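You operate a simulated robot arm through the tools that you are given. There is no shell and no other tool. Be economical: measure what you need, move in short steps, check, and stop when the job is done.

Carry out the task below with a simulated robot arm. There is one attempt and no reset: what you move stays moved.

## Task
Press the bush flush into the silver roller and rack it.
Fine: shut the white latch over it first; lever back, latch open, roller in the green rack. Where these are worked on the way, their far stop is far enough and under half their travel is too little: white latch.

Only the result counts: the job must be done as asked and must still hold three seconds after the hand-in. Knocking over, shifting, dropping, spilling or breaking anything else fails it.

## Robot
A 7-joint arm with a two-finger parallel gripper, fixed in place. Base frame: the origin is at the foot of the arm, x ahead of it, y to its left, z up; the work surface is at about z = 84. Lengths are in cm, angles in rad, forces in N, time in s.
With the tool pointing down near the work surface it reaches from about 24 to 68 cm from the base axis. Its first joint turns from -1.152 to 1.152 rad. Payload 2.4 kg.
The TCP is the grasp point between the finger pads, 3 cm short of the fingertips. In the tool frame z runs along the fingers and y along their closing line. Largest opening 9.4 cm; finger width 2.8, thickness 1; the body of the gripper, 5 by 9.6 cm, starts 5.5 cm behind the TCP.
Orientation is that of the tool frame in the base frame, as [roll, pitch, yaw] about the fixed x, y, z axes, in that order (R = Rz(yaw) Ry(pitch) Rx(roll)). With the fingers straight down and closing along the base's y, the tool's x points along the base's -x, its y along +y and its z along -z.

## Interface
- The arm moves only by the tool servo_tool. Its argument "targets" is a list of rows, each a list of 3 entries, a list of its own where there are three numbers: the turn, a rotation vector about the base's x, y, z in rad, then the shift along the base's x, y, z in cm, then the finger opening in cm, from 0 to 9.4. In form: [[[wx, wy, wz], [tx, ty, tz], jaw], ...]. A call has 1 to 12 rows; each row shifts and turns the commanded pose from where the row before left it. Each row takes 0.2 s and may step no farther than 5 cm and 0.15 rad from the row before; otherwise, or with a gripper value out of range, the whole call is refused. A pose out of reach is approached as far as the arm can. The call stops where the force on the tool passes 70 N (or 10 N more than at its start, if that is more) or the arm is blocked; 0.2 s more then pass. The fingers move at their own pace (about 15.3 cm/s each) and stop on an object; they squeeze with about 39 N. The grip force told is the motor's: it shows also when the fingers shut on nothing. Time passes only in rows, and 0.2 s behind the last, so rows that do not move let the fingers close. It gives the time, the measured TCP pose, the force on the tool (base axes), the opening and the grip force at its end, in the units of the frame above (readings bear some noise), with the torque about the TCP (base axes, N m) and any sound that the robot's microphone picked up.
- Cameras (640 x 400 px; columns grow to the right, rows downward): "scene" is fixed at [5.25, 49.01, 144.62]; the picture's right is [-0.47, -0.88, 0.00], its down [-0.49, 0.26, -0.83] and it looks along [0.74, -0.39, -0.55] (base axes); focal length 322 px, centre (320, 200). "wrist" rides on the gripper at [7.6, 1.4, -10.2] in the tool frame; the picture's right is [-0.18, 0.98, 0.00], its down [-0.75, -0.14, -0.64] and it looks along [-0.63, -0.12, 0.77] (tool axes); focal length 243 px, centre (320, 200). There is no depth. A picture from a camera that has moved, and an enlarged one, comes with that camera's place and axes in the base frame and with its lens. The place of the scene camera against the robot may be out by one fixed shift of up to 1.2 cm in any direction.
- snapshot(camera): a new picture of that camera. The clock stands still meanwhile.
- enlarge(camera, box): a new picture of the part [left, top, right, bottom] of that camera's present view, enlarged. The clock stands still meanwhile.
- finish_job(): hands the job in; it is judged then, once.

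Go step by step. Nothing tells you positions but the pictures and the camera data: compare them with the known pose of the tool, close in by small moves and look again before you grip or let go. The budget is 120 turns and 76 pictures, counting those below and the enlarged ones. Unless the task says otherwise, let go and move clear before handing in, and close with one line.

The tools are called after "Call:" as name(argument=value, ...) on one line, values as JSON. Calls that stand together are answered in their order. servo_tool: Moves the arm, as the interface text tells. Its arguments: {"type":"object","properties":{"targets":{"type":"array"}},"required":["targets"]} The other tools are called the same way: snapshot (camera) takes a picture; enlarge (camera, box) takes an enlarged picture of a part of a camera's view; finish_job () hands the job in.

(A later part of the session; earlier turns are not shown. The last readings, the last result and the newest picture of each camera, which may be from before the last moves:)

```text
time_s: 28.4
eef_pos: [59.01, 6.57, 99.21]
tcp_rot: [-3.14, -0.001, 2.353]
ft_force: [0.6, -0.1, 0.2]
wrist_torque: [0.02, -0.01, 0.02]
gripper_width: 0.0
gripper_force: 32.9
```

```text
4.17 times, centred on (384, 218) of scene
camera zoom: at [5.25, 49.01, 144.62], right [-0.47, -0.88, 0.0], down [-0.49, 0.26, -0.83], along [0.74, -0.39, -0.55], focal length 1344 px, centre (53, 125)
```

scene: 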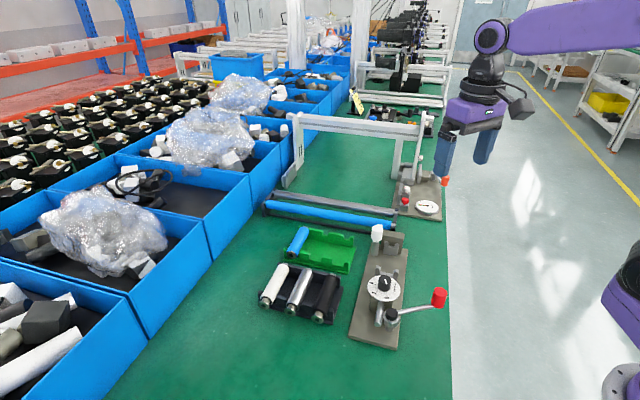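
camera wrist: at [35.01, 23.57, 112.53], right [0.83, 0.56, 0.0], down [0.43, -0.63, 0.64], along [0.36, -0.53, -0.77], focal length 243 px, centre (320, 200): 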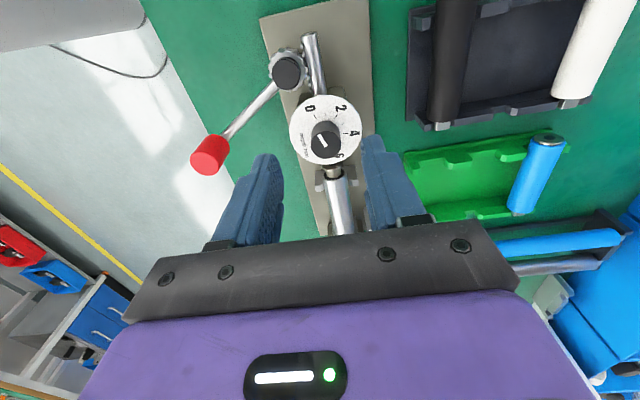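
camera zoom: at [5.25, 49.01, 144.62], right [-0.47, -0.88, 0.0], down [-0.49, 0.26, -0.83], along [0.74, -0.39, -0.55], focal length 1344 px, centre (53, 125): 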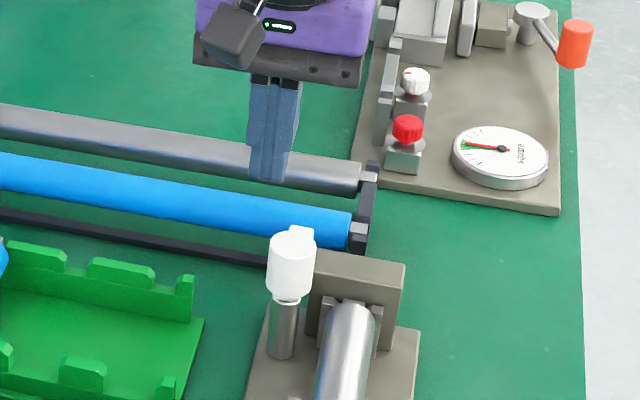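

The arm top is near z 91.4, so I'll lower the tips to about z 90.6 beside it.

Call:
servo_tool(targets=[[[0, 0, 0], [0, 0, -2.5], 0], [[0, 0, 0], [0, 0, -2], 0], [[0, 0, 0], [0, 0, -1.1], 0], [[0, 0, 0], [0, 0, 0], 0]])

Call:
enlarge(camera="scene", box=[340, 190, 436, 262])

```text
time_s: 29.4
eef_pos: [58.98, 6.54, 93.63]
tcp_rot: [-3.141, 0.001, 2.353]
ft_force: [-0.6, -0.5, 0.4]
wrist_torque: [-0.03, -0.01, -0.01]
gripper_width: 0.0
gripper_force: 33.4
```

```text
5.56 times, centred on (388, 226) of scene
camera zoom: at [5.25, 49.01, 144.62], right [-0.47, -0.88, 0.0], down [-0.49, 0.26, -0.83], along [0.74, -0.39, -0.55], focal length 1792 px, centre (-58, 56)
```

zoom: 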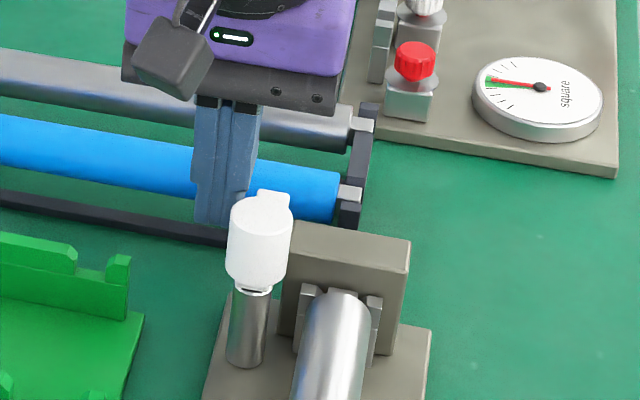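

Call:
servo_tool(targets=[[[0, 0, 0], [-0.55, -0.44, 0], 0], [[0, 0, 0], [-0.2, -0.7, 0], 0], [[0, 0, 0], [-0.23, -0.7, 0], 0], [[0, 0, 0], [-0.7, -0.65, 0], 0], [[0, 0, 0], [-0.8, -0.55, 0], 0], [[0, 0, 0], [0, 0, 0], 0]])

Call:
enlarge(camera="scene", box=[340, 190, 436, 262])

Call:
enlarge(camera="wrist", box=[200, 30, 400, 190])

```text
time_s: 30.8
eef_pos: [56.45, 3.58, 93.64]
tcp_rot: [3.141, 0.001, 2.351]
ft_force: [1.0, -0.5, 0.6]
wrist_torque: [0.01, 0.0, -0.04]
gripper_width: 0.02
gripper_force: 33.1
```

```text
5.56 times, centred on (388, 226) of scene
camera zoom: at [5.25, 49.01, 144.62], right [-0.47, -0.88, 0.0], down [-0.49, 0.26, -0.83], along [0.74, -0.39, -0.55], focal length 1792 px, centre (-58, 56)
```

zoom: 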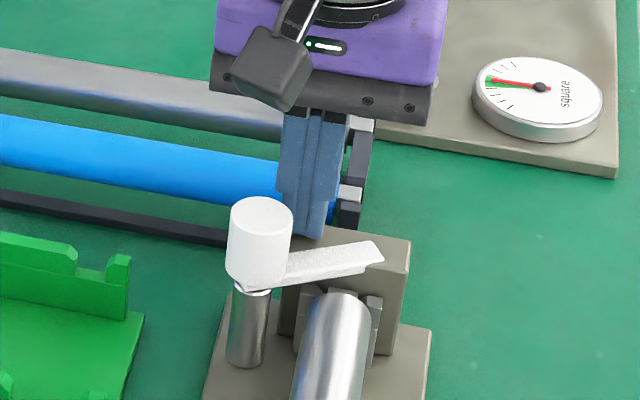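

```text
2.50 times, centred on (300, 110) of wrist
camera zoom: at [52.17, 9.88, 103.8], right [0.83, 0.56, 0.0], down [0.43, -0.63, 0.64], along [0.36, -0.53, -0.77], focal length 606 px, centre (370, 425)
```

zoom: 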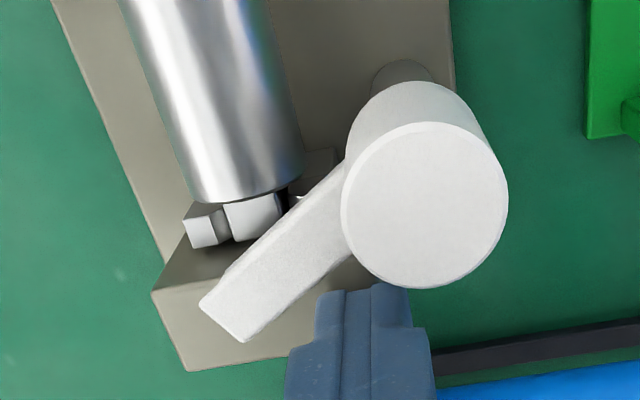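

The latch arm is swinging over. I'll continue to its closed stop.

Call:
servo_tool(targets=[[[0, 0, 0], [-0.75, -0.1, 0], 0], [[0, 0, 0], [-0.75, 0, 0], 0], [[0, 0, 0], [-0.7, 0.1, 0], 0], [[0, 0, 0], [0, 0, 0], 0]])

Call:
enlarge(camera="wrist", box=[240, 0, 480, 192])

```text
time_s: 31.8
eef_pos: [54.27, 3.46, 93.61]
tcp_rot: [3.141, -0.001, 2.352]
ft_force: [0.6, -0.2, -0.5]
wrist_torque: [-0.02, -0.04, 0.01]
gripper_width: 0.0
gripper_force: 32.7
```

```text
2.08 times, centred on (360, 96) of wrist
camera zoom: at [50.01, 9.88, 103.88], right [0.83, 0.56, 0.0], down [0.43, -0.63, 0.64], along [0.36, -0.53, -0.77], focal length 506 px, centre (237, 417)
```

zoom: 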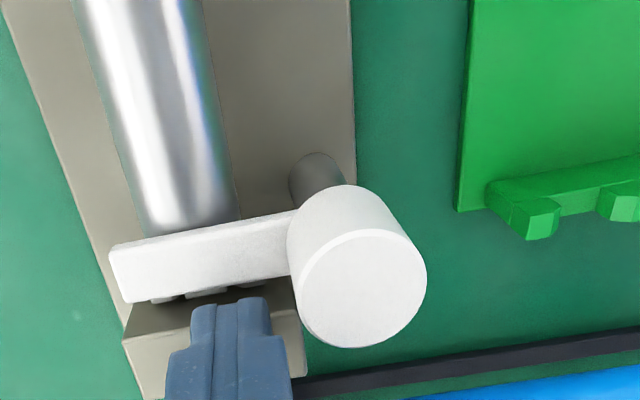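

The arm now lies across the roller end. I'll nudge it a little further to feel for the stop.

Call:
servo_tool(targets=[[[0, 0, 0], [-0.25, 0.25, 0], 0], [[0, 0, 0], [-0.25, 0.25, 0], 0], [[0, 0, 0], [0, 0, 0], 0]])

Call:
enlarge(camera="wrist", box=[240, 0, 480, 192])

```text
time_s: 32.6
eef_pos: [53.81, 3.89, 93.62]
tcp_rot: [3.141, -0.001, 2.354]
ft_force: [0.9, -3.7, 11.7]
wrist_torque: [-0.08, 0.05, 0.03]
gripper_width: 0.0
gripper_force: 33.0
```

```text
2.08 times, centred on (360, 96) of wrist
camera zoom: at [49.46, 10.43, 103.9], right [0.83, 0.56, 0.0], down [0.43, -0.63, 0.64], along [0.36, -0.53, -0.77], focal length 506 px, centre (237, 417)
```

zoom: 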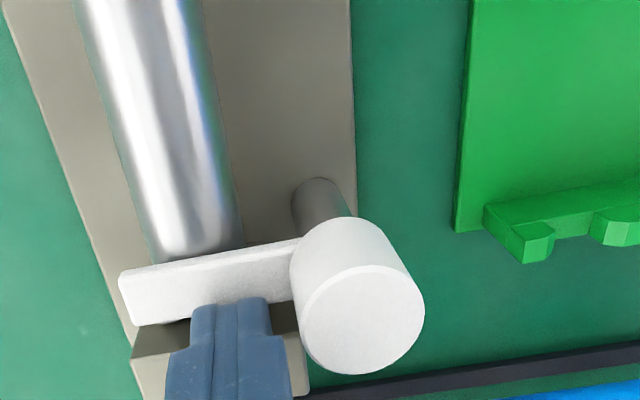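

The latch lies across the roller end. I'll back the fingers off, rise, and go to the lever knob at about (32.5, 6.5, 90), coming in behind it.

Call:
servo_tool(targets=[[[0, 0, 0], [0.35, -0.35, 0.3], 0], [[0, 0, 0], [0, 0, 4], 0], [[0, 0, 0], [0, 0, 4.5], 0], [[0, 0, 0.13], [-4.5, 0.5, 0], 1.2], [[0, 0, 0.14], [-4.5, 0.5, 0], 1.2], [[0, 0, 0.14], [-4.5, 0.5, 0], 1.2], [[0, 0, 0.14], [-4.6, 0.8, 0], 1.2], [[0, 0, 0], [0, 0, -3], 1.2], [[0, 0, 0], [0, 0, 0], 1.2]])

Call:
snapshot(camera="wrist")

Call:
enlarge(camera="scene", box=[330, 210, 490, 330])

```text
time_s: 34.6
eef_pos: [36.12, 5.97, 99.5]
tcp_rot: [-3.14, 0.001, 2.902]
ft_force: [-0.3, -1.1, -0.2]
wrist_torque: [0.03, -0.01, -0.05]
gripper_width: 1.18
gripper_force: 0.1
```

```text
27 pictures are left
camera wrist: at [29.08, 9.13, 109.7], right [0.41, 0.91, 0.0], down [0.7, -0.32, 0.64], along [0.59, -0.26, -0.77], focal length 243 px, centre (320, 200)
```

wrist: 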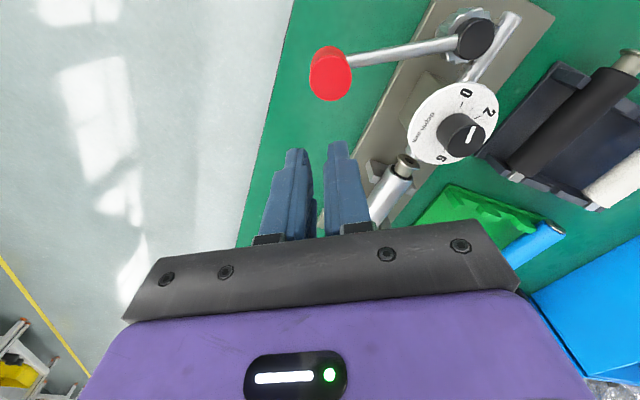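

```text
3.33 times, centred on (410, 270) of scene
camera zoom: at [5.24, 49.01, 144.62], right [-0.47, -0.88, 0.0], down [-0.49, 0.26, -0.83], along [0.74, -0.39, -0.55], focal length 1075 px, centre (20, -33)
```

zoom: 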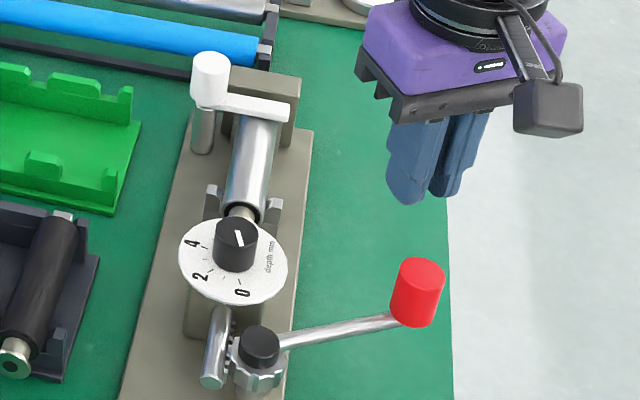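

Corrected knob position is about (33.0, 7.6). I'll go down just behind it.

Call:
servo_tool(targets=[[[0, 0, 0], [0.6, 0.8, -2.5], 1.2], [[0, 0, 0], [0, 0, -2.7], 1.2], [[0, 0, 0], [0, 0, -2.3], 1.2], [[0, 0, 0], [0, 0, 0], 1.2]])

Call:
snapshot(camera="wrist")

```text
time_s: 35.6
eef_pos: [36.68, 6.78, 91.84]
tcp_rot: [3.141, -0.001, 2.903]
ft_force: [-0.1, 0.2, -0.6]
wrist_torque: [-0.02, 0.01, -0.01]
gripper_width: 1.22
gripper_force: 0.0
```

```text
25 pictures are left
camera wrist: at [29.63, 9.95, 102.09], right [0.41, 0.91, 0.0], down [0.7, -0.32, 0.64], along [0.59, -0.26, -0.77], focal length 243 px, centre (320, 200)
```

wrist: 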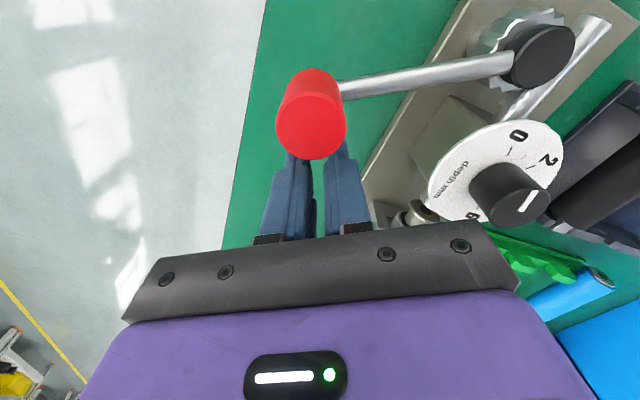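

The knob top is at about (33.1, 8.0, 92.6), right in front of the fingers. I'll push it clockwise along its arc while tracking the rotation.

Call:
servo_tool(targets=[[[0, 0, 0], [-1.05, 0.61, 0], 1.2], [[0, 0, -0.14], [-1.48, 0.09, 0], 1.2], [[0, 0, -0.14], [-1.45, 0.29, 0], 1.2], [[0, 0, -0.14], [-1.4, 0.49, 0], 1.2], [[0, 0, 0], [0, 0, 0], 1.2]])

Call:
snapshot(camera="wrist")

```text
time_s: 36.8
eef_pos: [31.3, 8.27, 92.03]
tcp_rot: [-3.14, 0.0, 2.48]
ft_force: [-0.6, 0.2, 0.2]
wrist_torque: [0.03, 0.03, -0.04]
gripper_width: 1.19
gripper_force: 0.0
```

```text
24 pictures are left
camera wrist: at [26.11, 14.04, 102.15], right [0.75, 0.66, 0.0], down [0.51, -0.57, 0.64], along [0.43, -0.48, -0.77], focal length 243 px, centre (320, 200)
```

wrist: 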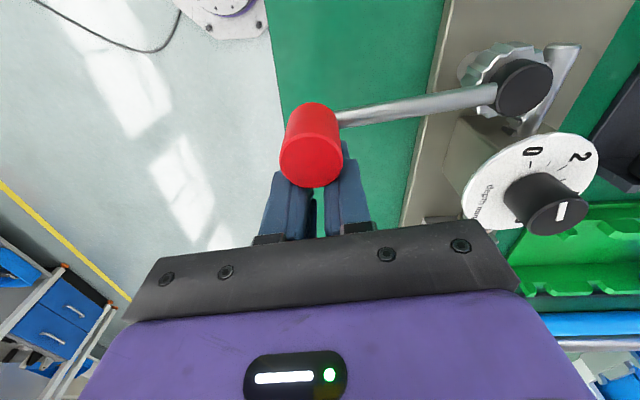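

The lever is following. I'll continue along the arc.

Call:
servo_tool(targets=[[[0, 0, -0.14], [-1.31, 0.67, 0], 1.2], [[0, 0, -0.14], [-1.21, 0.86, 0], 1.2], [[0, 0, -0.14], [-1.08, 1.01, 0], 1.2], [[0, 0, -0.14], [-0.92, 1.16, 0], 1.2], [[0, 0, 0], [0, 0, 0], 1.2]])

Call:
snapshot(camera="wrist")

Call:
enlarge(camera="scene", box=[330, 220, 458, 316])

```text
time_s: 38.0
eef_pos: [27.18, 11.79, 92.03]
tcp_rot: [-3.139, 0.0, 1.922]
ft_force: [-0.3, 0.4, -0.1]
wrist_torque: [-0.01, 0.0, 0.0]
gripper_width: 1.19
gripper_force: 0.1
out of reach, approached as far as the arm can: row 4
```

```text
23 pictures are left
camera wrist: at [25.92, 19.58, 102.16], right [0.99, 0.16, 0.0], down [0.13, -0.76, 0.64], along [0.1, -0.63, -0.77], focal length 243 px, centre (320, 200)
```

wrist: 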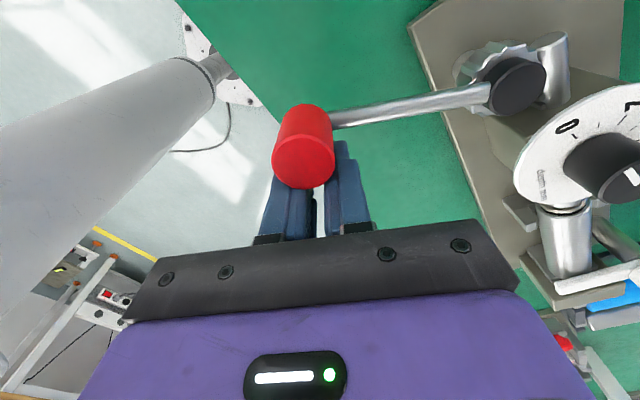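

```text
4.17 times, centred on (394, 268) of scene
camera zoom: at [5.24, 49.01, 144.62], right [-0.47, -0.88, 0.0], down [-0.49, 0.26, -0.83], along [0.74, -0.39, -0.55], focal length 1344 px, centre (12, -83)
```

zoom: 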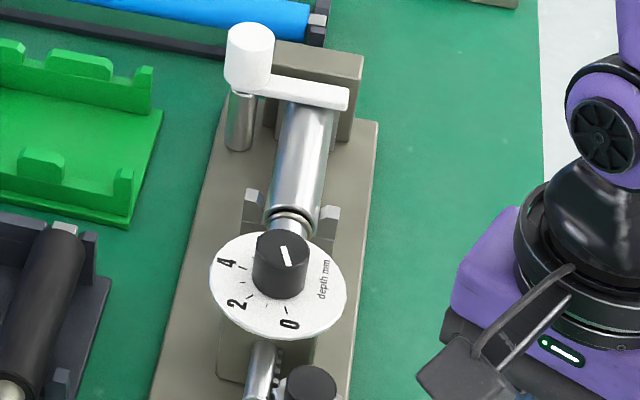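

Call:
enlarge(camera="scene", box=[376, 250, 416, 280])

Call:
enlarge(camera="wrist", box=[500, 150, 640, 290])

```text
13.33 times, centred on (396, 265) of scene
camera zoom: at [5.24, 49.01, 144.62], right [-0.47, -0.88, 0.0], down [-0.49, 0.26, -0.83], along [0.74, -0.39, -0.55], focal length 4300 px, centre (-693, -667)
```

zoom: 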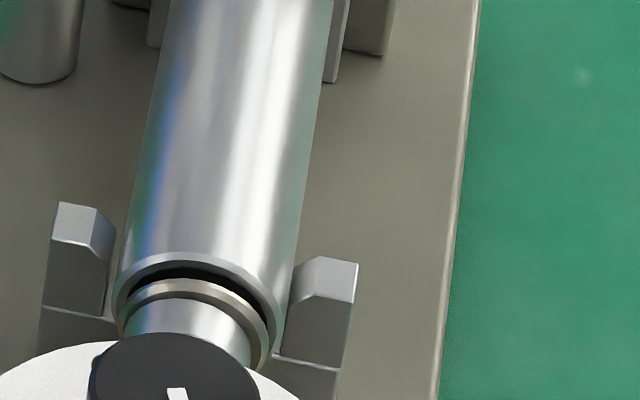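

```text
2.86 times, centred on (570, 220) of wrist
camera zoom: at [25.92, 19.58, 102.16], right [0.99, 0.16, 0.0], down [0.13, -0.76, 0.64], along [0.1, -0.63, -0.77], focal length 693 px, centre (-394, 143)
```

zoom: 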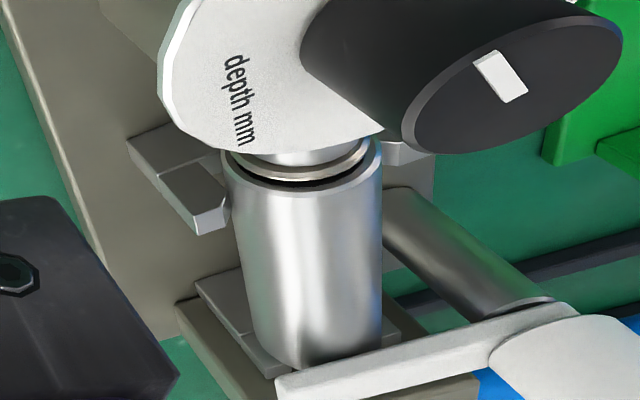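

The flange is about 3 mm from seated. I'll push on a little, easing the yaw back in case a wrist joint limit is what stopped the last row.

Call:
servo_tool(targets=[[[0, 0, 0.14], [0, 0, 0], 1.2], [[0, 0, 0.1], [-0.3, 0.6, 0], 1.2], [[0, 0, 0], [0, 0, 0], 1.2]])

```text
time_s: 38.8
eef_pos: [27.16, 12.56, 91.92]
tcp_rot: [-3.14, 0.001, 2.164]
ft_force: [0.8, -0.1, 0.0]
wrist_torque: [0.04, -0.02, -0.02]
gripper_width: 1.2
gripper_force: 0.4
out of reach, approached as far as the arm can: row 2
```

The arm can't get closer to its base than about 30 cm, so I'll push the lever rod nearer the pinion instead.

Call:
servo_tool(targets=[[[0, 0, 0], [0.34, -0.94, 0], 0], [[0, 0, 0], [0, 0, -1.0], 0], [[0, 0, 0], [1.5, 0.55, 0], 0], [[0, 0, 0], [1.5, 0.55, 0], 0], [[0, 0, 0], [-0.2, 0.6, 0], 0], [[0, 0, 0], [0, 0, 0], 0]])

Call:
snapshot(camera="wrist")

```text
time_s: 40.2
eef_pos: [30.37, 13.36, 90.92]
tcp_rot: [3.141, 0.001, 2.161]
ft_force: [0.0, -0.5, 0.7]
wrist_torque: [0.01, -0.01, -0.02]
gripper_width: 0.0
gripper_force: 33.0
```

```text
19 pictures are left
camera wrist: at [27.31, 20.45, 101.12], right [0.92, 0.39, 0.0], down [0.3, -0.7, 0.64], along [0.25, -0.59, -0.77], focal length 243 px, centre (320, 200)
```

wrist: 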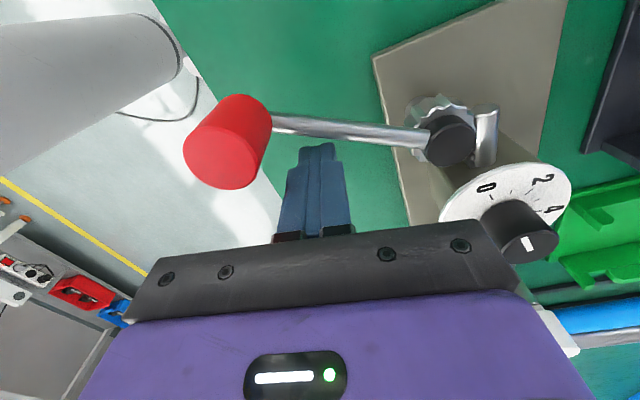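

Call:
servo_tool(targets=[[[0, 0, 0], [-0.15, 0.5, 0], 0], [[0, 0, 0], [-0.15, 0.5, 0], 0], [[0, 0, 0], [-0.13, 0.5, 0], 0], [[0, 0, 0], [-0.1, 0.5, 0], 0], [[0, 0, 0], [0, 0, 0], 0]])

Call:
snapshot(camera="wrist")

```text
time_s: 41.2
eef_pos: [29.93, 14.39, 90.99]
tcp_rot: [-3.138, -0.001, 2.139]
ft_force: [2.6, -21.0, 5.3]
wrist_torque: [-0.13, -0.01, -0.04]
gripper_width: 0.0
gripper_force: 33.8
stopped in row 5: the force on the tool passed its limit at 76 N (the readings are from after the stop); the commanded pose is now the measured one
```

```text
18 pictures are left
camera wrist: at [27.09, 21.67, 101.13], right [0.93, 0.38, 0.0], down [0.29, -0.71, 0.64], along [0.24, -0.6, -0.77], focal length 243 px, centre (320, 200)
```

wrist: 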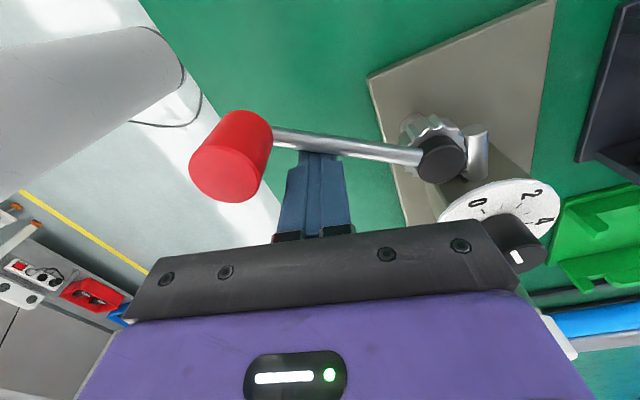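

Call:
enlarge(camera="scene", box=[376, 250, 416, 280])

```text
13.33 times, centred on (396, 265) of scene
camera zoom: at [5.24, 48.96, 144.64], right [-0.47, -0.88, 0.0], down [-0.49, 0.26, -0.83], along [0.74, -0.39, -0.55], focal length 4300 px, centre (-693, -667)
```

zoom: 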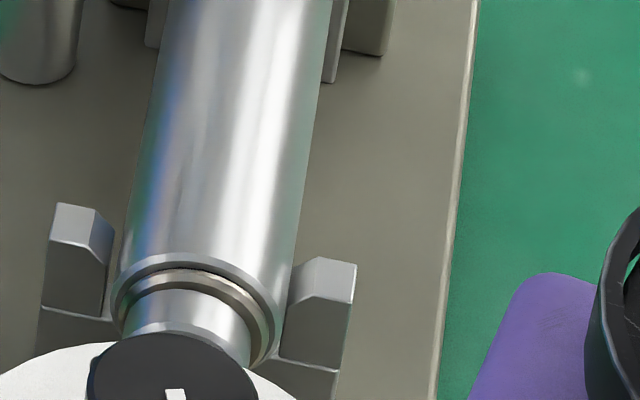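

The dark gap is gone and the lever resisted with 76 N. I'll give one more push to confirm it's at the end.

Call:
servo_tool(targets=[[[0, 0, 0], [-0.08, 0.3, 0], 0], [[0, 0, 0], [-0.08, 0.3, 0], 0], [[0, 0, 0], [-0.08, 0.3, 0], 0]])

Call:
enlarge(camera="scene", box=[376, 250, 416, 280])

```text
time_s: 41.8
eef_pos: [29.93, 14.44, 90.9]
tcp_rot: [-3.137, -0.003, 2.126]
ft_force: [2.7, -21.0, 4.6]
wrist_torque: [-0.16, -0.03, -0.04]
gripper_width: 0.01
gripper_force: 32.6
stopped in row 2: the force on the tool passed its limit at 74 N (the readings are from after the stop); the commanded pose is now the measured one
```

```text
13.33 times, centred on (396, 265) of scene
camera zoom: at [5.24, 48.96, 144.64], right [-0.47, -0.88, 0.0], down [-0.49, 0.26, -0.83], along [0.74, -0.39, -0.55], focal length 4300 px, centre (-693, -667)
```

zoom: 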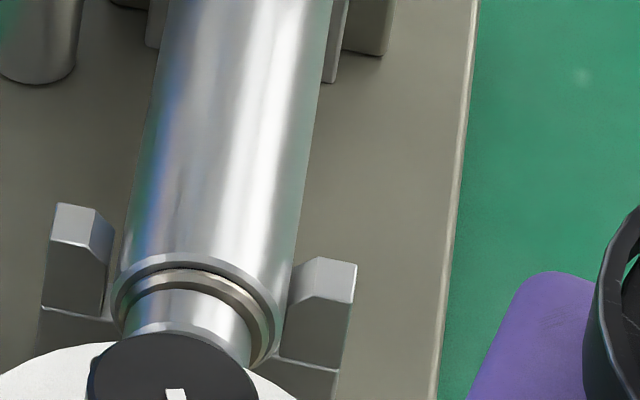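

It's at a firm stop, with the bush seated at dial 0. Now I'll lift over the lever rod to the other side so I can push the lever back.

Call:
servo_tool(targets=[[[0, 0, 0], [0.3, -0.9, 0], 0], [[0, 0, 0], [0, 0, 4.1], 0], [[0, 0, 0], [-1.08, 2.33, 0], 0], [[0, 0, 0], [-1.08, 2.33, 0], 0], [[0, 0, 0], [0, 0, -4.1], 0], [[0, 0, 0], [0, 0, 0], 0]])

Call:
snapshot(camera="wrist")

```text
time_s: 43.2
eef_pos: [28.05, 18.53, 90.73]
tcp_rot: [-3.138, 0.0, 2.129]
ft_force: [-0.3, -0.5, 0.1]
wrist_torque: [0.01, -0.02, 0.04]
gripper_width: 0.0
gripper_force: 32.8
```

```text
15 pictures are left
camera wrist: at [25.27, 25.66, 101.1], right [0.93, 0.37, 0.0], down [0.28, -0.71, 0.64], along [0.23, -0.6, -0.77], focal length 243 px, centre (320, 200)
```

wrist: 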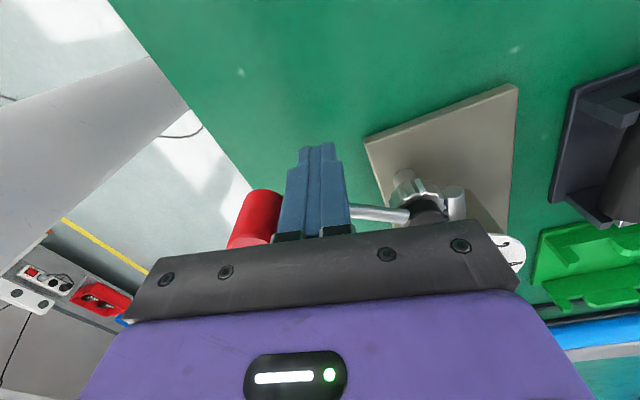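

Call:
servo_tool(targets=[[[0, 0, 0], [0.2, -0.88, 0], 0], [[0, 0, 0.1], [0.12, -1.01, 0], 0], [[0, 0, 0.1], [0.26, -0.98, 0], 0], [[0, 0, 0.1], [0.39, -0.94, 0], 0], [[0, 0, 0.12], [0.52, -0.87, 0], 0], [[0, 0, 0.12], [0.64, -0.78, 0], 0], [[0, 0, 0.12], [0.74, -0.7, 0], 0], [[0, 0, 0.1], [0.82, -0.58, 0], 0], [[0, 0, 0], [0, 0, 0], 0]])

Call:
snapshot(camera="wrist")

```text
time_s: 45.2
eef_pos: [31.75, 11.63, 90.8]
tcp_rot: [-3.135, 0.0, 2.891]
ft_force: [0.2, 0.4, 1.1]
wrist_torque: [-0.01, 0.0, 0.0]
gripper_width: 0.0
gripper_force: 33.4
```

```text
14 pictures are left
camera wrist: at [24.77, 14.95, 101.06], right [0.42, 0.91, 0.0], down [0.7, -0.32, 0.64], along [0.58, -0.27, -0.77], focal length 243 px, centre (320, 200)
```

wrist: 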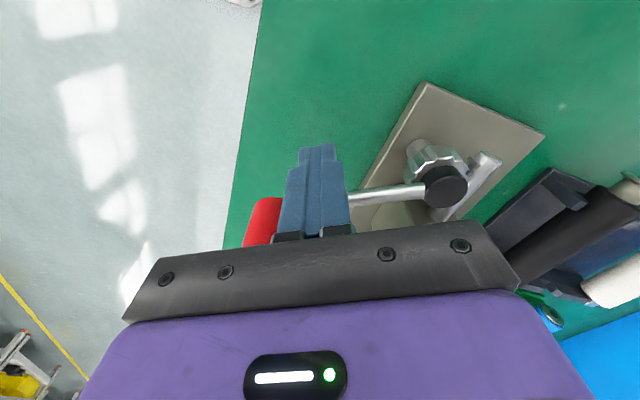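

The lever is nearly back. I'll nudge it until it meets its rest stop.

Call:
servo_tool(targets=[[[0, 0, 0], [0.35, -0.12, 0], 0], [[0, 0, 0], [0.35, -0.08, 0], 0], [[0, 0, 0], [0.35, -0.08, 0], 0], [[0, 0, 0], [0, 0, 0], 0]])

Call:
enlarge(camera="scene", box=[340, 250, 480, 355])

```text
time_s: 46.2
eef_pos: [31.93, 11.56, 90.79]
tcp_rot: [-3.125, -0.021, 2.896]
ft_force: [-42.6, 31.6, 8.8]
wrist_torque: [0.47, 0.28, 0.26]
gripper_width: 0.01
gripper_force: 33.0
```

```text
3.81 times, centred on (410, 302) of scene
camera zoom: at [5.12, 49.09, 144.59], right [-0.47, -0.88, 0.0], down [-0.49, 0.26, -0.83], along [0.74, -0.39, -0.55], focal length 1229 px, centre (-23, -190)
```

zoom: 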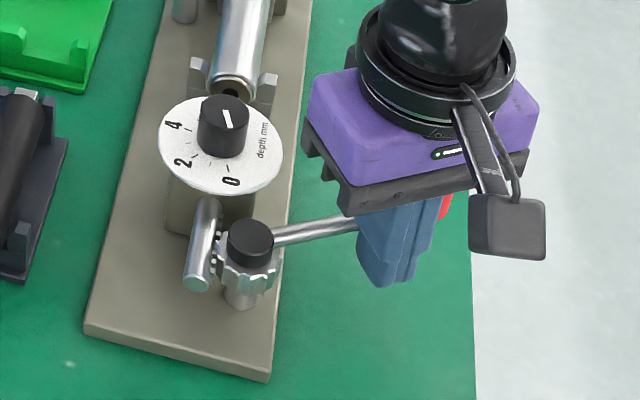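

The lever is back at its rest stop. I'll retreat, rise, and go to the ram side of the latch arm.

Call:
servo_tool(targets=[[[0, 0, 0], [-0.9, 0.25, 0], 0], [[0, 0, 0], [0, 0, 4.5], 0], [[0, 0, 0], [0, 0, 4.7], 0], [[0, 0, -0.1084], [4.0, -0.9, 0], 0], [[0, 0, -0.1084], [4.0, -0.9, 0], 0], [[0, 0, -0.1084], [4.0, -0.9, 0], 0], [[0, 0, -0.1084], [4.0, -0.9, 0], 0], [[0, 0, -0.1084], [4.1, -0.9, 0], 0], [[0, 0, 0], [0, 0, -3], 0], [[0, 0, 0], [0, 0, 0], 0]])

Call:
snapshot(camera="wrist")

```text
time_s: 48.4
eef_pos: [52.06, 7.16, 97.02]
tcp_rot: [-3.137, 0.001, 2.347]
ft_force: [-0.8, -0.4, 0.8]
wrist_torque: [-0.02, 0.0, 0.0]
gripper_width: 0.03
gripper_force: 33.6
```

```text
12 pictures are left
camera wrist: at [47.79, 13.55, 107.22], right [0.83, 0.56, 0.0], down [0.43, -0.63, 0.64], along [0.36, -0.54, -0.77], focal length 243 px, centre (320, 200)
```

wrist: 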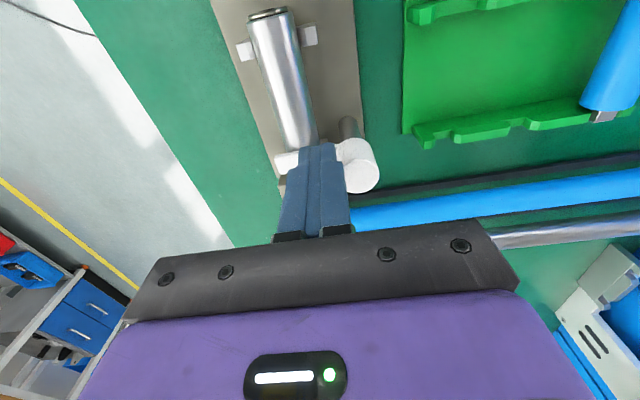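

Call:
servo_tool(targets=[[[0, 0, 0], [-1.1, 0.45, 0], 0], [[0, 0, 0], [0, 0, -2], 0], [[0, 0, 0], [0, 0, -1.2], 0], [[0, 0, 0], [0, 0, 0], 0]])

Call:
enlarge(camera="scene", box=[340, 195, 436, 267])

```text
time_s: 49.4
eef_pos: [50.85, 7.6, 93.88]
tcp_rot: [-3.137, 0.001, 2.348]
ft_force: [-0.7, -0.7, -0.2]
wrist_torque: [-0.05, 0.01, -0.01]
gripper_width: 0.0
gripper_force: 32.4
```

```text
5.56 times, centred on (388, 231) of scene
camera zoom: at [5.25, 49.01, 144.62], right [-0.47, -0.88, 0.0], down [-0.49, 0.26, -0.83], along [0.74, -0.39, -0.55], focal length 1792 px, centre (-58, 28)
```

zoom: 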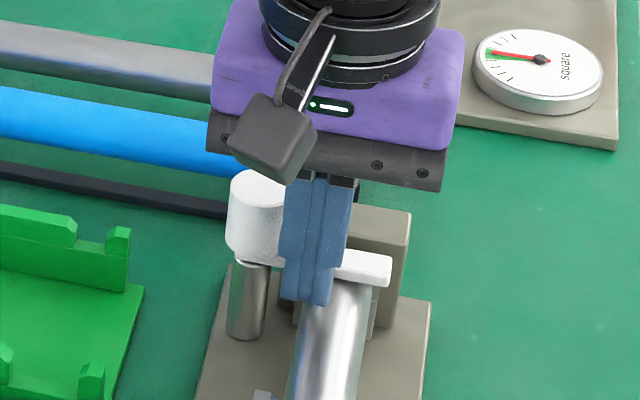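

Call:
servo_tool(targets=[[[0, 0, 0], [0.45, -0.4, 0], 0], [[0, 0, 0], [0.45, -0.4, 0], 0], [[0, 0, 0], [0.12, -0.95, 0], 0], [[0, 0, 0], [0.12, -0.95, 0], 0], [[0, 0, 0], [0.8, -0.6, 0], 0], [[0, 0, 0], [0.9, -0.58, 0], 0], [[0, 0, 0], [0, 0, 0], 0]])

Call:
enlarge(camera="scene", box=[340, 195, 436, 267])

```text
time_s: 51.0
eef_pos: [53.75, 3.78, 93.93]
tcp_rot: [-3.138, 0.0, 2.348]
ft_force: [0.1, -0.3, 0.5]
wrist_torque: [-0.01, 0.02, -0.01]
gripper_width: 0.01
gripper_force: 33.2
```

```text
5.56 times, centred on (388, 231) of scene
camera zoom: at [5.25, 49.01, 144.62], right [-0.47, -0.88, 0.0], down [-0.49, 0.26, -0.83], along [0.74, -0.39, -0.55], focal length 1792 px, centre (-58, 28)
```

zoom: 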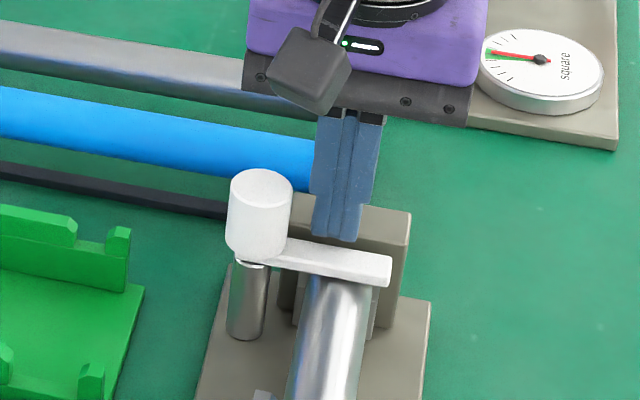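

The fingers slid over the arm, whose top is lower than I thought. I'll go back and retry lower, feeling for roller contact.

Call:
servo_tool(targets=[[[0, 0, 0], [0, 0, 2], 0], [[0, 0, 0], [-1.45, 1.9, 0], 0], [[0, 0, 0], [-1.45, 1.92, 0], 0], [[0, 0, 0], [0, 0, -2], 0], [[0, 0, 0], [0, 0, -0.4], 0], [[0, 0, 0], [0, 0, -0.3], 0], [[0, 0, 0], [0, 0, 0], 0]])

```text
time_s: 52.6
eef_pos: [50.88, 7.53, 93.25]
tcp_rot: [-3.138, -0.001, 2.349]
ft_force: [-0.2, 0.5, -0.6]
wrist_torque: [0.03, -0.02, 0.03]
gripper_width: 0.01
gripper_force: 32.9
```

Call:
servo_tool(targets=[[[0, 0, 0], [0, 0, -0.15], 0], [[0, 0, 0], [0.45, -0.4, 0], 0], [[0, 0, 0], [0.45, -0.4, 0], 0], [[0, 0, 0], [0.25, -0.6, 0], 0], [[0, 0, 0], [0, 0, 0], 0]])

Call:
enlarge(camera="scene", box=[340, 195, 436, 267])

```text
time_s: 53.8
eef_pos: [51.98, 6.14, 92.9]
tcp_rot: [-3.138, -0.001, 2.35]
ft_force: [0.1, 0.4, 0.8]
wrist_torque: [0.04, 0.0, -0.01]
gripper_width: 0.02
gripper_force: 33.2
```

```text
5.56 times, centred on (388, 231) of scene
camera zoom: at [5.25, 49.01, 144.62], right [-0.47, -0.88, 0.0], down [-0.49, 0.26, -0.83], along [0.74, -0.39, -0.55], focal length 1792 px, centre (-58, 28)
```

zoom: 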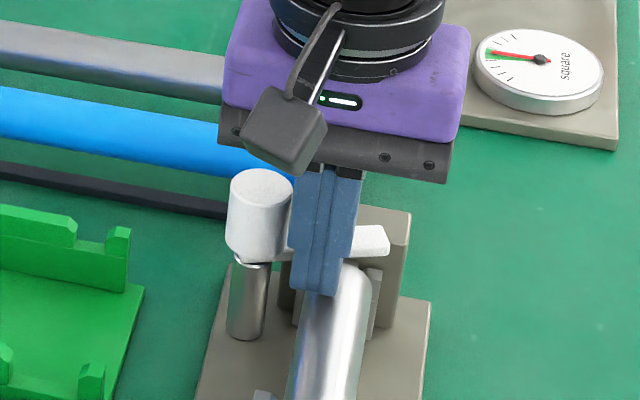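

The arm is moving now. I'll continue the opening arc.

Call:
servo_tool(targets=[[[0, 0, 0], [0.05, -0.65, 0.1], 0], [[0, 0, 0], [0.25, -0.6, 0.1], 0], [[0, 0, 0], [0.7, -0.6, 0], 0], [[0, 0, 0], [0.85, -0.5, 0], 0], [[0, 0, 0], [0.75, -0.05, 0], 0], [[0, 0, 0], [0.75, 0.05, 0], 0], [[0, 0, 0], [0.7, 0.2, 0], 0], [[0, 0, 0], [0, 0, 0], 0]])

Call:
enlarge(camera="scene", box=[340, 195, 436, 267])

```text
time_s: 54.9
eef_pos: [53.08, 4.49, 93.23]
tcp_rot: [-3.114, -0.028, 2.356]
ft_force: [-6.8, 2.8, 4.6]
wrist_torque: [0.01, 0.13, 0.0]
gripper_width: 0.0
gripper_force: 33.2
stopped in row 5: the force on the tool passed its limit at 79 N (the readings are from after the stop); the commanded pose is now the measured one
```

```text
5.56 times, centred on (388, 231) of scene
camera zoom: at [5.22, 49.02, 144.61], right [-0.47, -0.88, 0.0], down [-0.49, 0.26, -0.83], along [0.74, -0.39, -0.55], focal length 1792 px, centre (-58, 28)
```

zoom: 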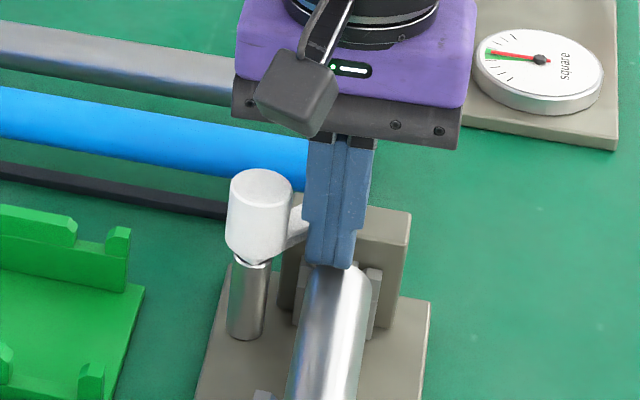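

The fingers touched the backstop block. I'll raise slightly to the height that worked when closing and go on.

Call:
servo_tool(targets=[[[0, 0, 0], [-0.25, 0.2, 0], 0], [[0, 0, 0], [0, 0, 0.36], 0], [[0, 0, 0], [0.55, -0.5, 0], 0], [[0, 0, 0], [0.6, -0.45, 0], 0], [[0, 0, 0], [0.75, -0.1, 0], 0], [[0, 0, 0], [0.75, 0.05, 0], 0], [[0, 0, 0], [0.7, 0.2, 0], 0], [[0, 0, 0], [0, 0, 0], 0]])

Call:
snapshot(camera="wrist")

```text
time_s: 56.0
eef_pos: [53.16, 4.53, 93.43]
tcp_rot: [-3.093, -0.054, 2.359]
ft_force: [-5.1, 4.3, 4.1]
wrist_torque: [0.01, 0.18, -0.01]
gripper_width: 0.01
gripper_force: 32.5
stopped in row 5: the force on the tool passed its limit at 78 N (the readings are from after the stop); the commanded pose is now the measured one
```

```text
7 pictures are left
camera wrist: at [49.6, 10.86, 103.92], right [0.82, 0.57, -0.06], down [0.48, -0.63, 0.61], along [0.31, -0.52, -0.79], focal length 243 px, centre (320, 200)
```

wrist: 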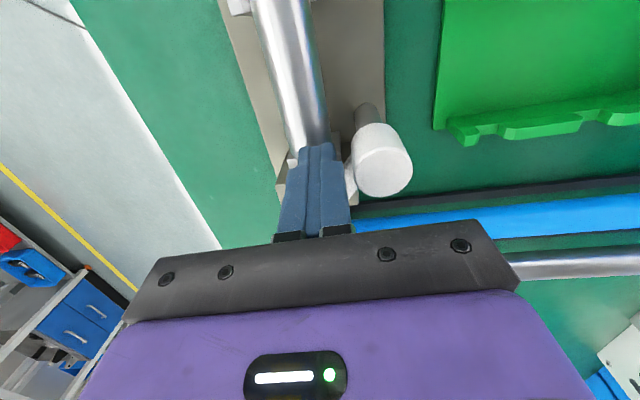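

The block top blocks the tips and the stop left a slight tilt. I'll correct the tilt, back off and set the height precisely before pushing.

Call:
servo_tool(targets=[[[0, 0, 0], [-0.5, 0.5, 0], 0], [[-0.004, -0.0725, 0], [0, 0, 0.25], 0], [[0, 0, 0], [0, 0, 0], 0]])

```text
time_s: 56.8
eef_pos: [52.72, 5.0, 93.69]
tcp_rot: [3.14, 0.003, 2.361]
ft_force: [1.0, 0.1, 0.5]
wrist_torque: [0.02, 0.01, 0.01]
gripper_width: 0.0
gripper_force: 33.2
```

Call:
servo_tool(targets=[[[0, 0, 0], [0.5, -0.5, 0], 0], [[0, 0, 0], [0.5, -0.45, 0], 0], [[0, 0, 0], [0.6, -0.15, 0], 0], [[0, 0, 0], [0.6, 0, 0], 0], [[0, 0, 0], [0.6, 0.05, 0], 0], [[0, 0, 0], [0.5, 0.2, 0], 0], [[0, 0, 0], [0, 0, 0], 0]])

Call:
enlarge(camera="scene", box=[340, 195, 436, 267])

```text
time_s: 58.4
eef_pos: [56.16, 3.88, 93.76]
tcp_rot: [3.138, 0.003, 2.356]
ft_force: [-7.1, -8.2, 10.2]
wrist_torque: [-0.06, 0.23, 0.11]
gripper_width: 0.0
gripper_force: 33.0
```

```text
5.56 times, centred on (388, 231) of scene
camera zoom: at [5.21, 48.99, 144.63], right [-0.47, -0.88, 0.0], down [-0.49, 0.26, -0.83], along [0.74, -0.39, -0.55], focal length 1792 px, centre (-58, 28)
```

zoom: 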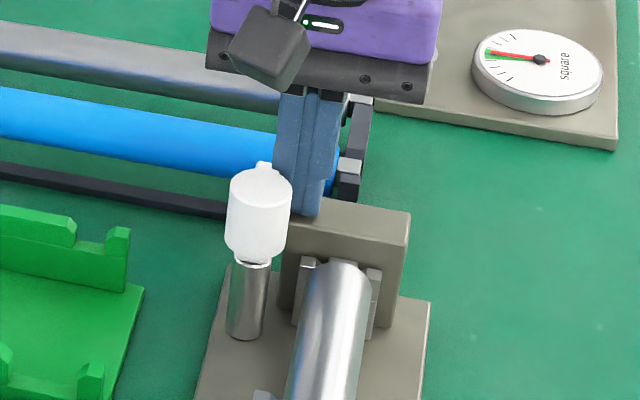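

The latch is open against its stop. I'll withdraw upward and go back over the roller.

Call:
servo_tool(targets=[[[0, 0, 0], [-0.3, -0.3, 0.2], 0], [[0, 0, 0], [0, 0, 3.8], 0], [[0, 0, 0], [0, 0, 3.5], 2], [[0, 0, 0], [-3.75, 2.25, 0], 5], [[0, 0, 0], [-3.78, 2.25, 0], 5], [[0, 0, 0], [0, 0, -4], 5], [[0, 0, 0], [0, 0, -4], 5], [[0, 0, 0], [0, 0, -2.5], 5], [[0, 0, 0], [0, 0, 0], 5]])

Call:
enlarge(camera="wrist", box=[220, 0, 420, 170])

```text
time_s: 60.4
eef_pos: [48.24, 8.35, 90.6]
tcp_rot: [3.14, 0.002, 2.362]
ft_force: [0.6, 0.1, 0.4]
wrist_torque: [0.01, 0.03, -0.02]
gripper_width: 5.02
gripper_force: 0.1
```

```text
2.35 times, centred on (320, 85) of wrist
camera zoom: at [43.91, 14.69, 100.79], right [0.82, 0.57, 0.0], down [0.43, -0.63, 0.64], along [0.37, -0.53, -0.77], focal length 571 px, centre (320, 471)
```

zoom: 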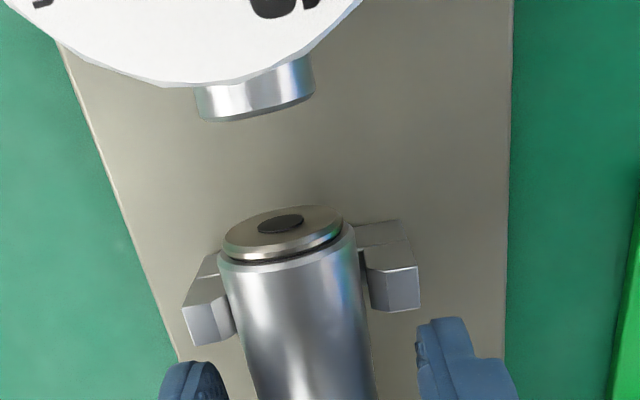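

Call:
enlarge(camera="wrist", box=[280, 75, 344, 121])

```text
8.70 times, centred on (312, 98) of wrist
camera zoom: at [43.91, 14.69, 100.79], right [0.82, 0.57, 0.0], down [0.43, -0.63, 0.64], along [0.37, -0.53, -0.77], focal length 2110 px, centre (390, 1087)
```

zoom: 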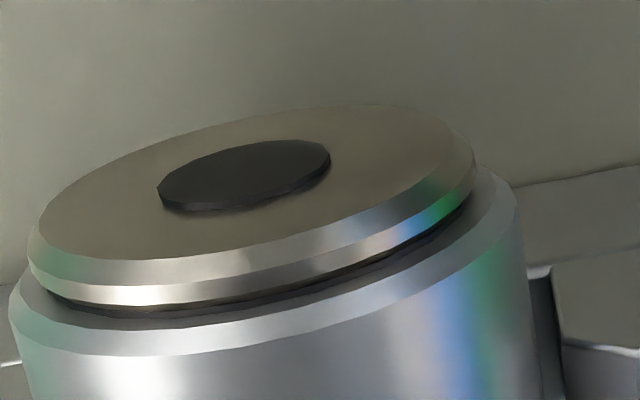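

The flange is seated against the roller face with no gap. I'll go down, grip and lift the roller.

Call:
servo_tool(targets=[[[0, 0, 0], [0.05, -0.1, -1.5], 5], [[0, 0, 0], [0, 0, -0.95], 5], [[0, 0, 0], [0, 0, 0], 0], [[0, 0, 0], [0, 0, 0], 0], [[0, 0, 0], [0, 0, 0], 0]])

Call:
servo_tool(targets=[[[0, 0, 0], [0, 0, 0.4], 0], [[0, 0, 0], [0, 0, 0.6], 0], [[0, 0, 0], [0, 0, 1], 0], [[0, 0, 0], [0, 0, 0], 0]])

```text
time_s: 61.6
eef_pos: [48.28, 8.18, 88.31]
tcp_rot: [3.14, 0.001, 2.361]
ft_force: [-2.5, 1.1, 8.4]
wrist_torque: [-0.06, 0.35, -0.08]
gripper_width: 3.38
gripper_force: 39.1
```

```text
time_s: 62.6
eef_pos: [48.32, 8.15, 90.19]
tcp_rot: [3.14, 0.002, 2.361]
ft_force: [-0.1, -0.1, -1.9]
wrist_torque: [0.0, 0.02, 0.0]
gripper_width: 3.34
gripper_force: 39.1
```

It's held at full diameter. I'll lift and move to a spot where the green rack is visible.

Call:
servo_tool(targets=[[[0, 0, 0], [0, 0, 3], 0], [[0, 0, 0], [0, 0, 4.5], 0], [[0, 0, 0], [0, 0, 4.3], 0], [[0, 0, 0], [-2.7, 3.3, 0], 0], [[0, 0, 0], [-2.7, 3.3, 0], 0], [[0, 0, 0], [-2.9, 3.3, 0], 0], [[0, 0, 0], [0, 0, 0], 0]])

Call:
enlarge(camera="wrist", box=[370, 90, 594, 230])

```text
time_s: 64.2
eef_pos: [40.02, 18.07, 102.0]
tcp_rot: [3.138, 0.001, 2.36]
ft_force: [-0.3, -0.6, -2.4]
wrist_torque: [0.04, 0.0, -0.02]
gripper_width: 3.37
gripper_force: 38.7
```

```text
2.86 times, centred on (482, 160) of wrist
camera zoom: at [35.62, 24.49, 112.21], right [0.82, 0.57, 0.0], down [0.43, -0.63, 0.64], along [0.37, -0.53, -0.77], focal length 693 px, centre (-143, 314)
```

zoom: 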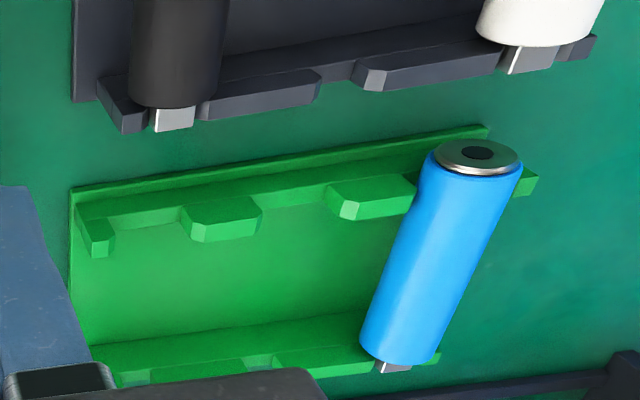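

The free slot nearest the press has its axis at about w = 51.4 (x+y ≈ 72.7), so the TCP goes to about (56.3, 16.4). I'll move above it and compare with the blue roller.

Call:
servo_tool(targets=[[[0, 0, 0], [4.065, -0.418, 0], 0], [[0, 0, 0], [4.065, -0.418, 0], 0], [[0, 0, 0], [4.065, -0.418, 0], 0], [[0, 0, 0], [4.065, -0.418, 0], 0], [[0, 0, -0.004], [0, 0, -4], 0], [[0, 0, 0], [0, 0, -4], 0], [[0, 0, 0], [0, 0, 0], 0]])

Call:
enlarge(camera="wrist", box=[250, 20, 506, 180])

```text
time_s: 65.8
eef_pos: [56.39, 16.48, 94.04]
tcp_rot: [3.14, 0.001, 2.357]
ft_force: [0.3, 1.0, -1.8]
wrist_torque: [0.05, -0.01, 0.01]
gripper_width: 3.37
gripper_force: 39.4
```

```text
2.50 times, centred on (378, 100) of wrist
camera zoom: at [51.98, 22.83, 104.19], right [0.83, 0.56, 0.0], down [0.43, -0.63, 0.64], along [0.36, -0.53, -0.77], focal length 606 px, centre (175, 450)
```

zoom: 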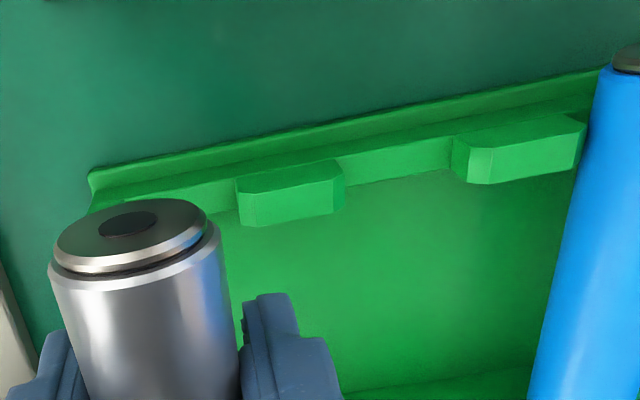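

I need about +0.5 cm sideways and +0.5 cm along the axis to match the blue roller. I'll shift, lower to just above the prongs and check.

Call:
servo_tool(targets=[[[0, 0, 0], [0.7, 0, 0], 0], [[0, 0, 0], [0, 0, -2], 0], [[0, 0, 0], [0, 0, -1.7], 0], [[0, 0, 0], [0, 0, 0], 0]])

Call:
enlarge(camera="wrist", box=[220, 20, 476, 180])

```text
time_s: 66.8
eef_pos: [56.98, 16.38, 90.26]
tcp_rot: [3.139, 0.002, 2.356]
ft_force: [0.0, -0.9, -2.5]
wrist_torque: [0.06, 0.02, -0.01]
gripper_width: 3.38
gripper_force: 39.3
```

```text
2.50 times, centred on (348, 100) of wrist
camera zoom: at [52.66, 22.84, 100.49], right [0.82, 0.57, 0.0], down [0.43, -0.63, 0.64], along [0.37, -0.53, -0.77], focal length 606 px, centre (250, 450)
```

zoom: 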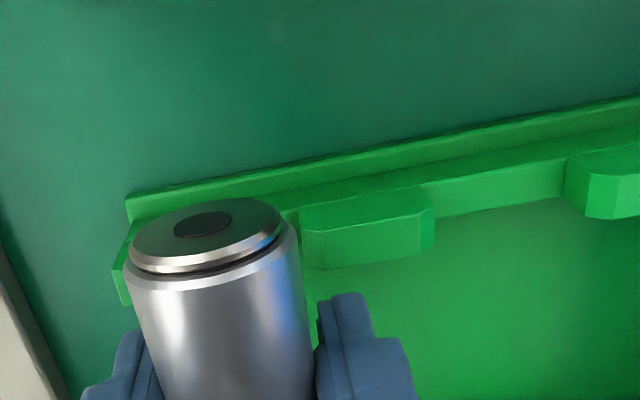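

Alignment is good, needing only 0.1 cm more sideways. I'll lower in small steps with force checks.

Call:
servo_tool(targets=[[[0, 0, 0], [0.07, 0.07, -0.8], 0], [[0, 0, 0], [0, 0, -0.7], 0], [[0, 0, 0], [0, 0, 0], 0]])

Call:
servo_tool(targets=[[[0, 0, 0], [0, 0, -0.35], 0], [[0, 0, 0], [0, 0, 0], 0]])

```text
time_s: 67.6
eef_pos: [57.24, 16.48, 88.82]
tcp_rot: [3.14, 0.002, 2.357]
ft_force: [0.1, -0.2, -2.6]
wrist_torque: [0.01, 0.03, -0.03]
gripper_width: 3.38
gripper_force: 38.9
```

```text
time_s: 68.2
eef_pos: [57.16, 16.38, 88.46]
tcp_rot: [3.139, 0.002, 2.357]
ft_force: [-0.6, 0.0, -1.9]
wrist_torque: [0.03, 0.02, -0.01]
gripper_width: 3.36
gripper_force: 38.5
```

Call:
servo_tool(targets=[[[0, 0, 0], [0, 0, -0.3], 0], [[0, 0, 0], [0, 0, 0], 0]])

Call:
servo_tool(targets=[[[0, 0, 0], [0, 0, -0.25], 0], [[0, 0, 0], [0, 0, 0], 0]])

```text
time_s: 68.8
eef_pos: [57.04, 16.45, 88.18]
tcp_rot: [3.138, 0.001, 2.357]
ft_force: [0.2, 0.4, -2.8]
wrist_torque: [0.02, -0.04, 0.01]
gripper_width: 3.35
gripper_force: 39.1
```

```text
time_s: 69.4
eef_pos: [57.1, 16.43, 87.98]
tcp_rot: [3.138, 0.002, 2.355]
ft_force: [-0.1, -0.4, -3.6]
wrist_torque: [0.01, 0.03, 0.0]
gripper_width: 3.37
gripper_force: 38.9
```

Call:
servo_tool(targets=[[[0, 0, 0], [0, 0, -0.25], 0], [[0, 0, 0], [0, 0, 0], 0]])

Call:
servo_tool(targets=[[[0, 0, 0], [0, 0, -0.2], 0], [[0, 0, 0], [0, 0, 0], 0]])

```text
time_s: 70.0
eef_pos: [57.08, 16.55, 87.69]
tcp_rot: [3.139, 0.002, 2.356]
ft_force: [-0.4, 0.2, -1.9]
wrist_torque: [0.02, -0.03, -0.03]
gripper_width: 3.39
gripper_force: 39.0
```

```text
time_s: 70.6
eef_pos: [57.07, 16.48, 87.57]
tcp_rot: [3.137, 0.001, 2.357]
ft_force: [-7.2, -1.5, 23.0]
wrist_torque: [-0.18, 0.83, -0.04]
gripper_width: 3.39
gripper_force: 38.7
```

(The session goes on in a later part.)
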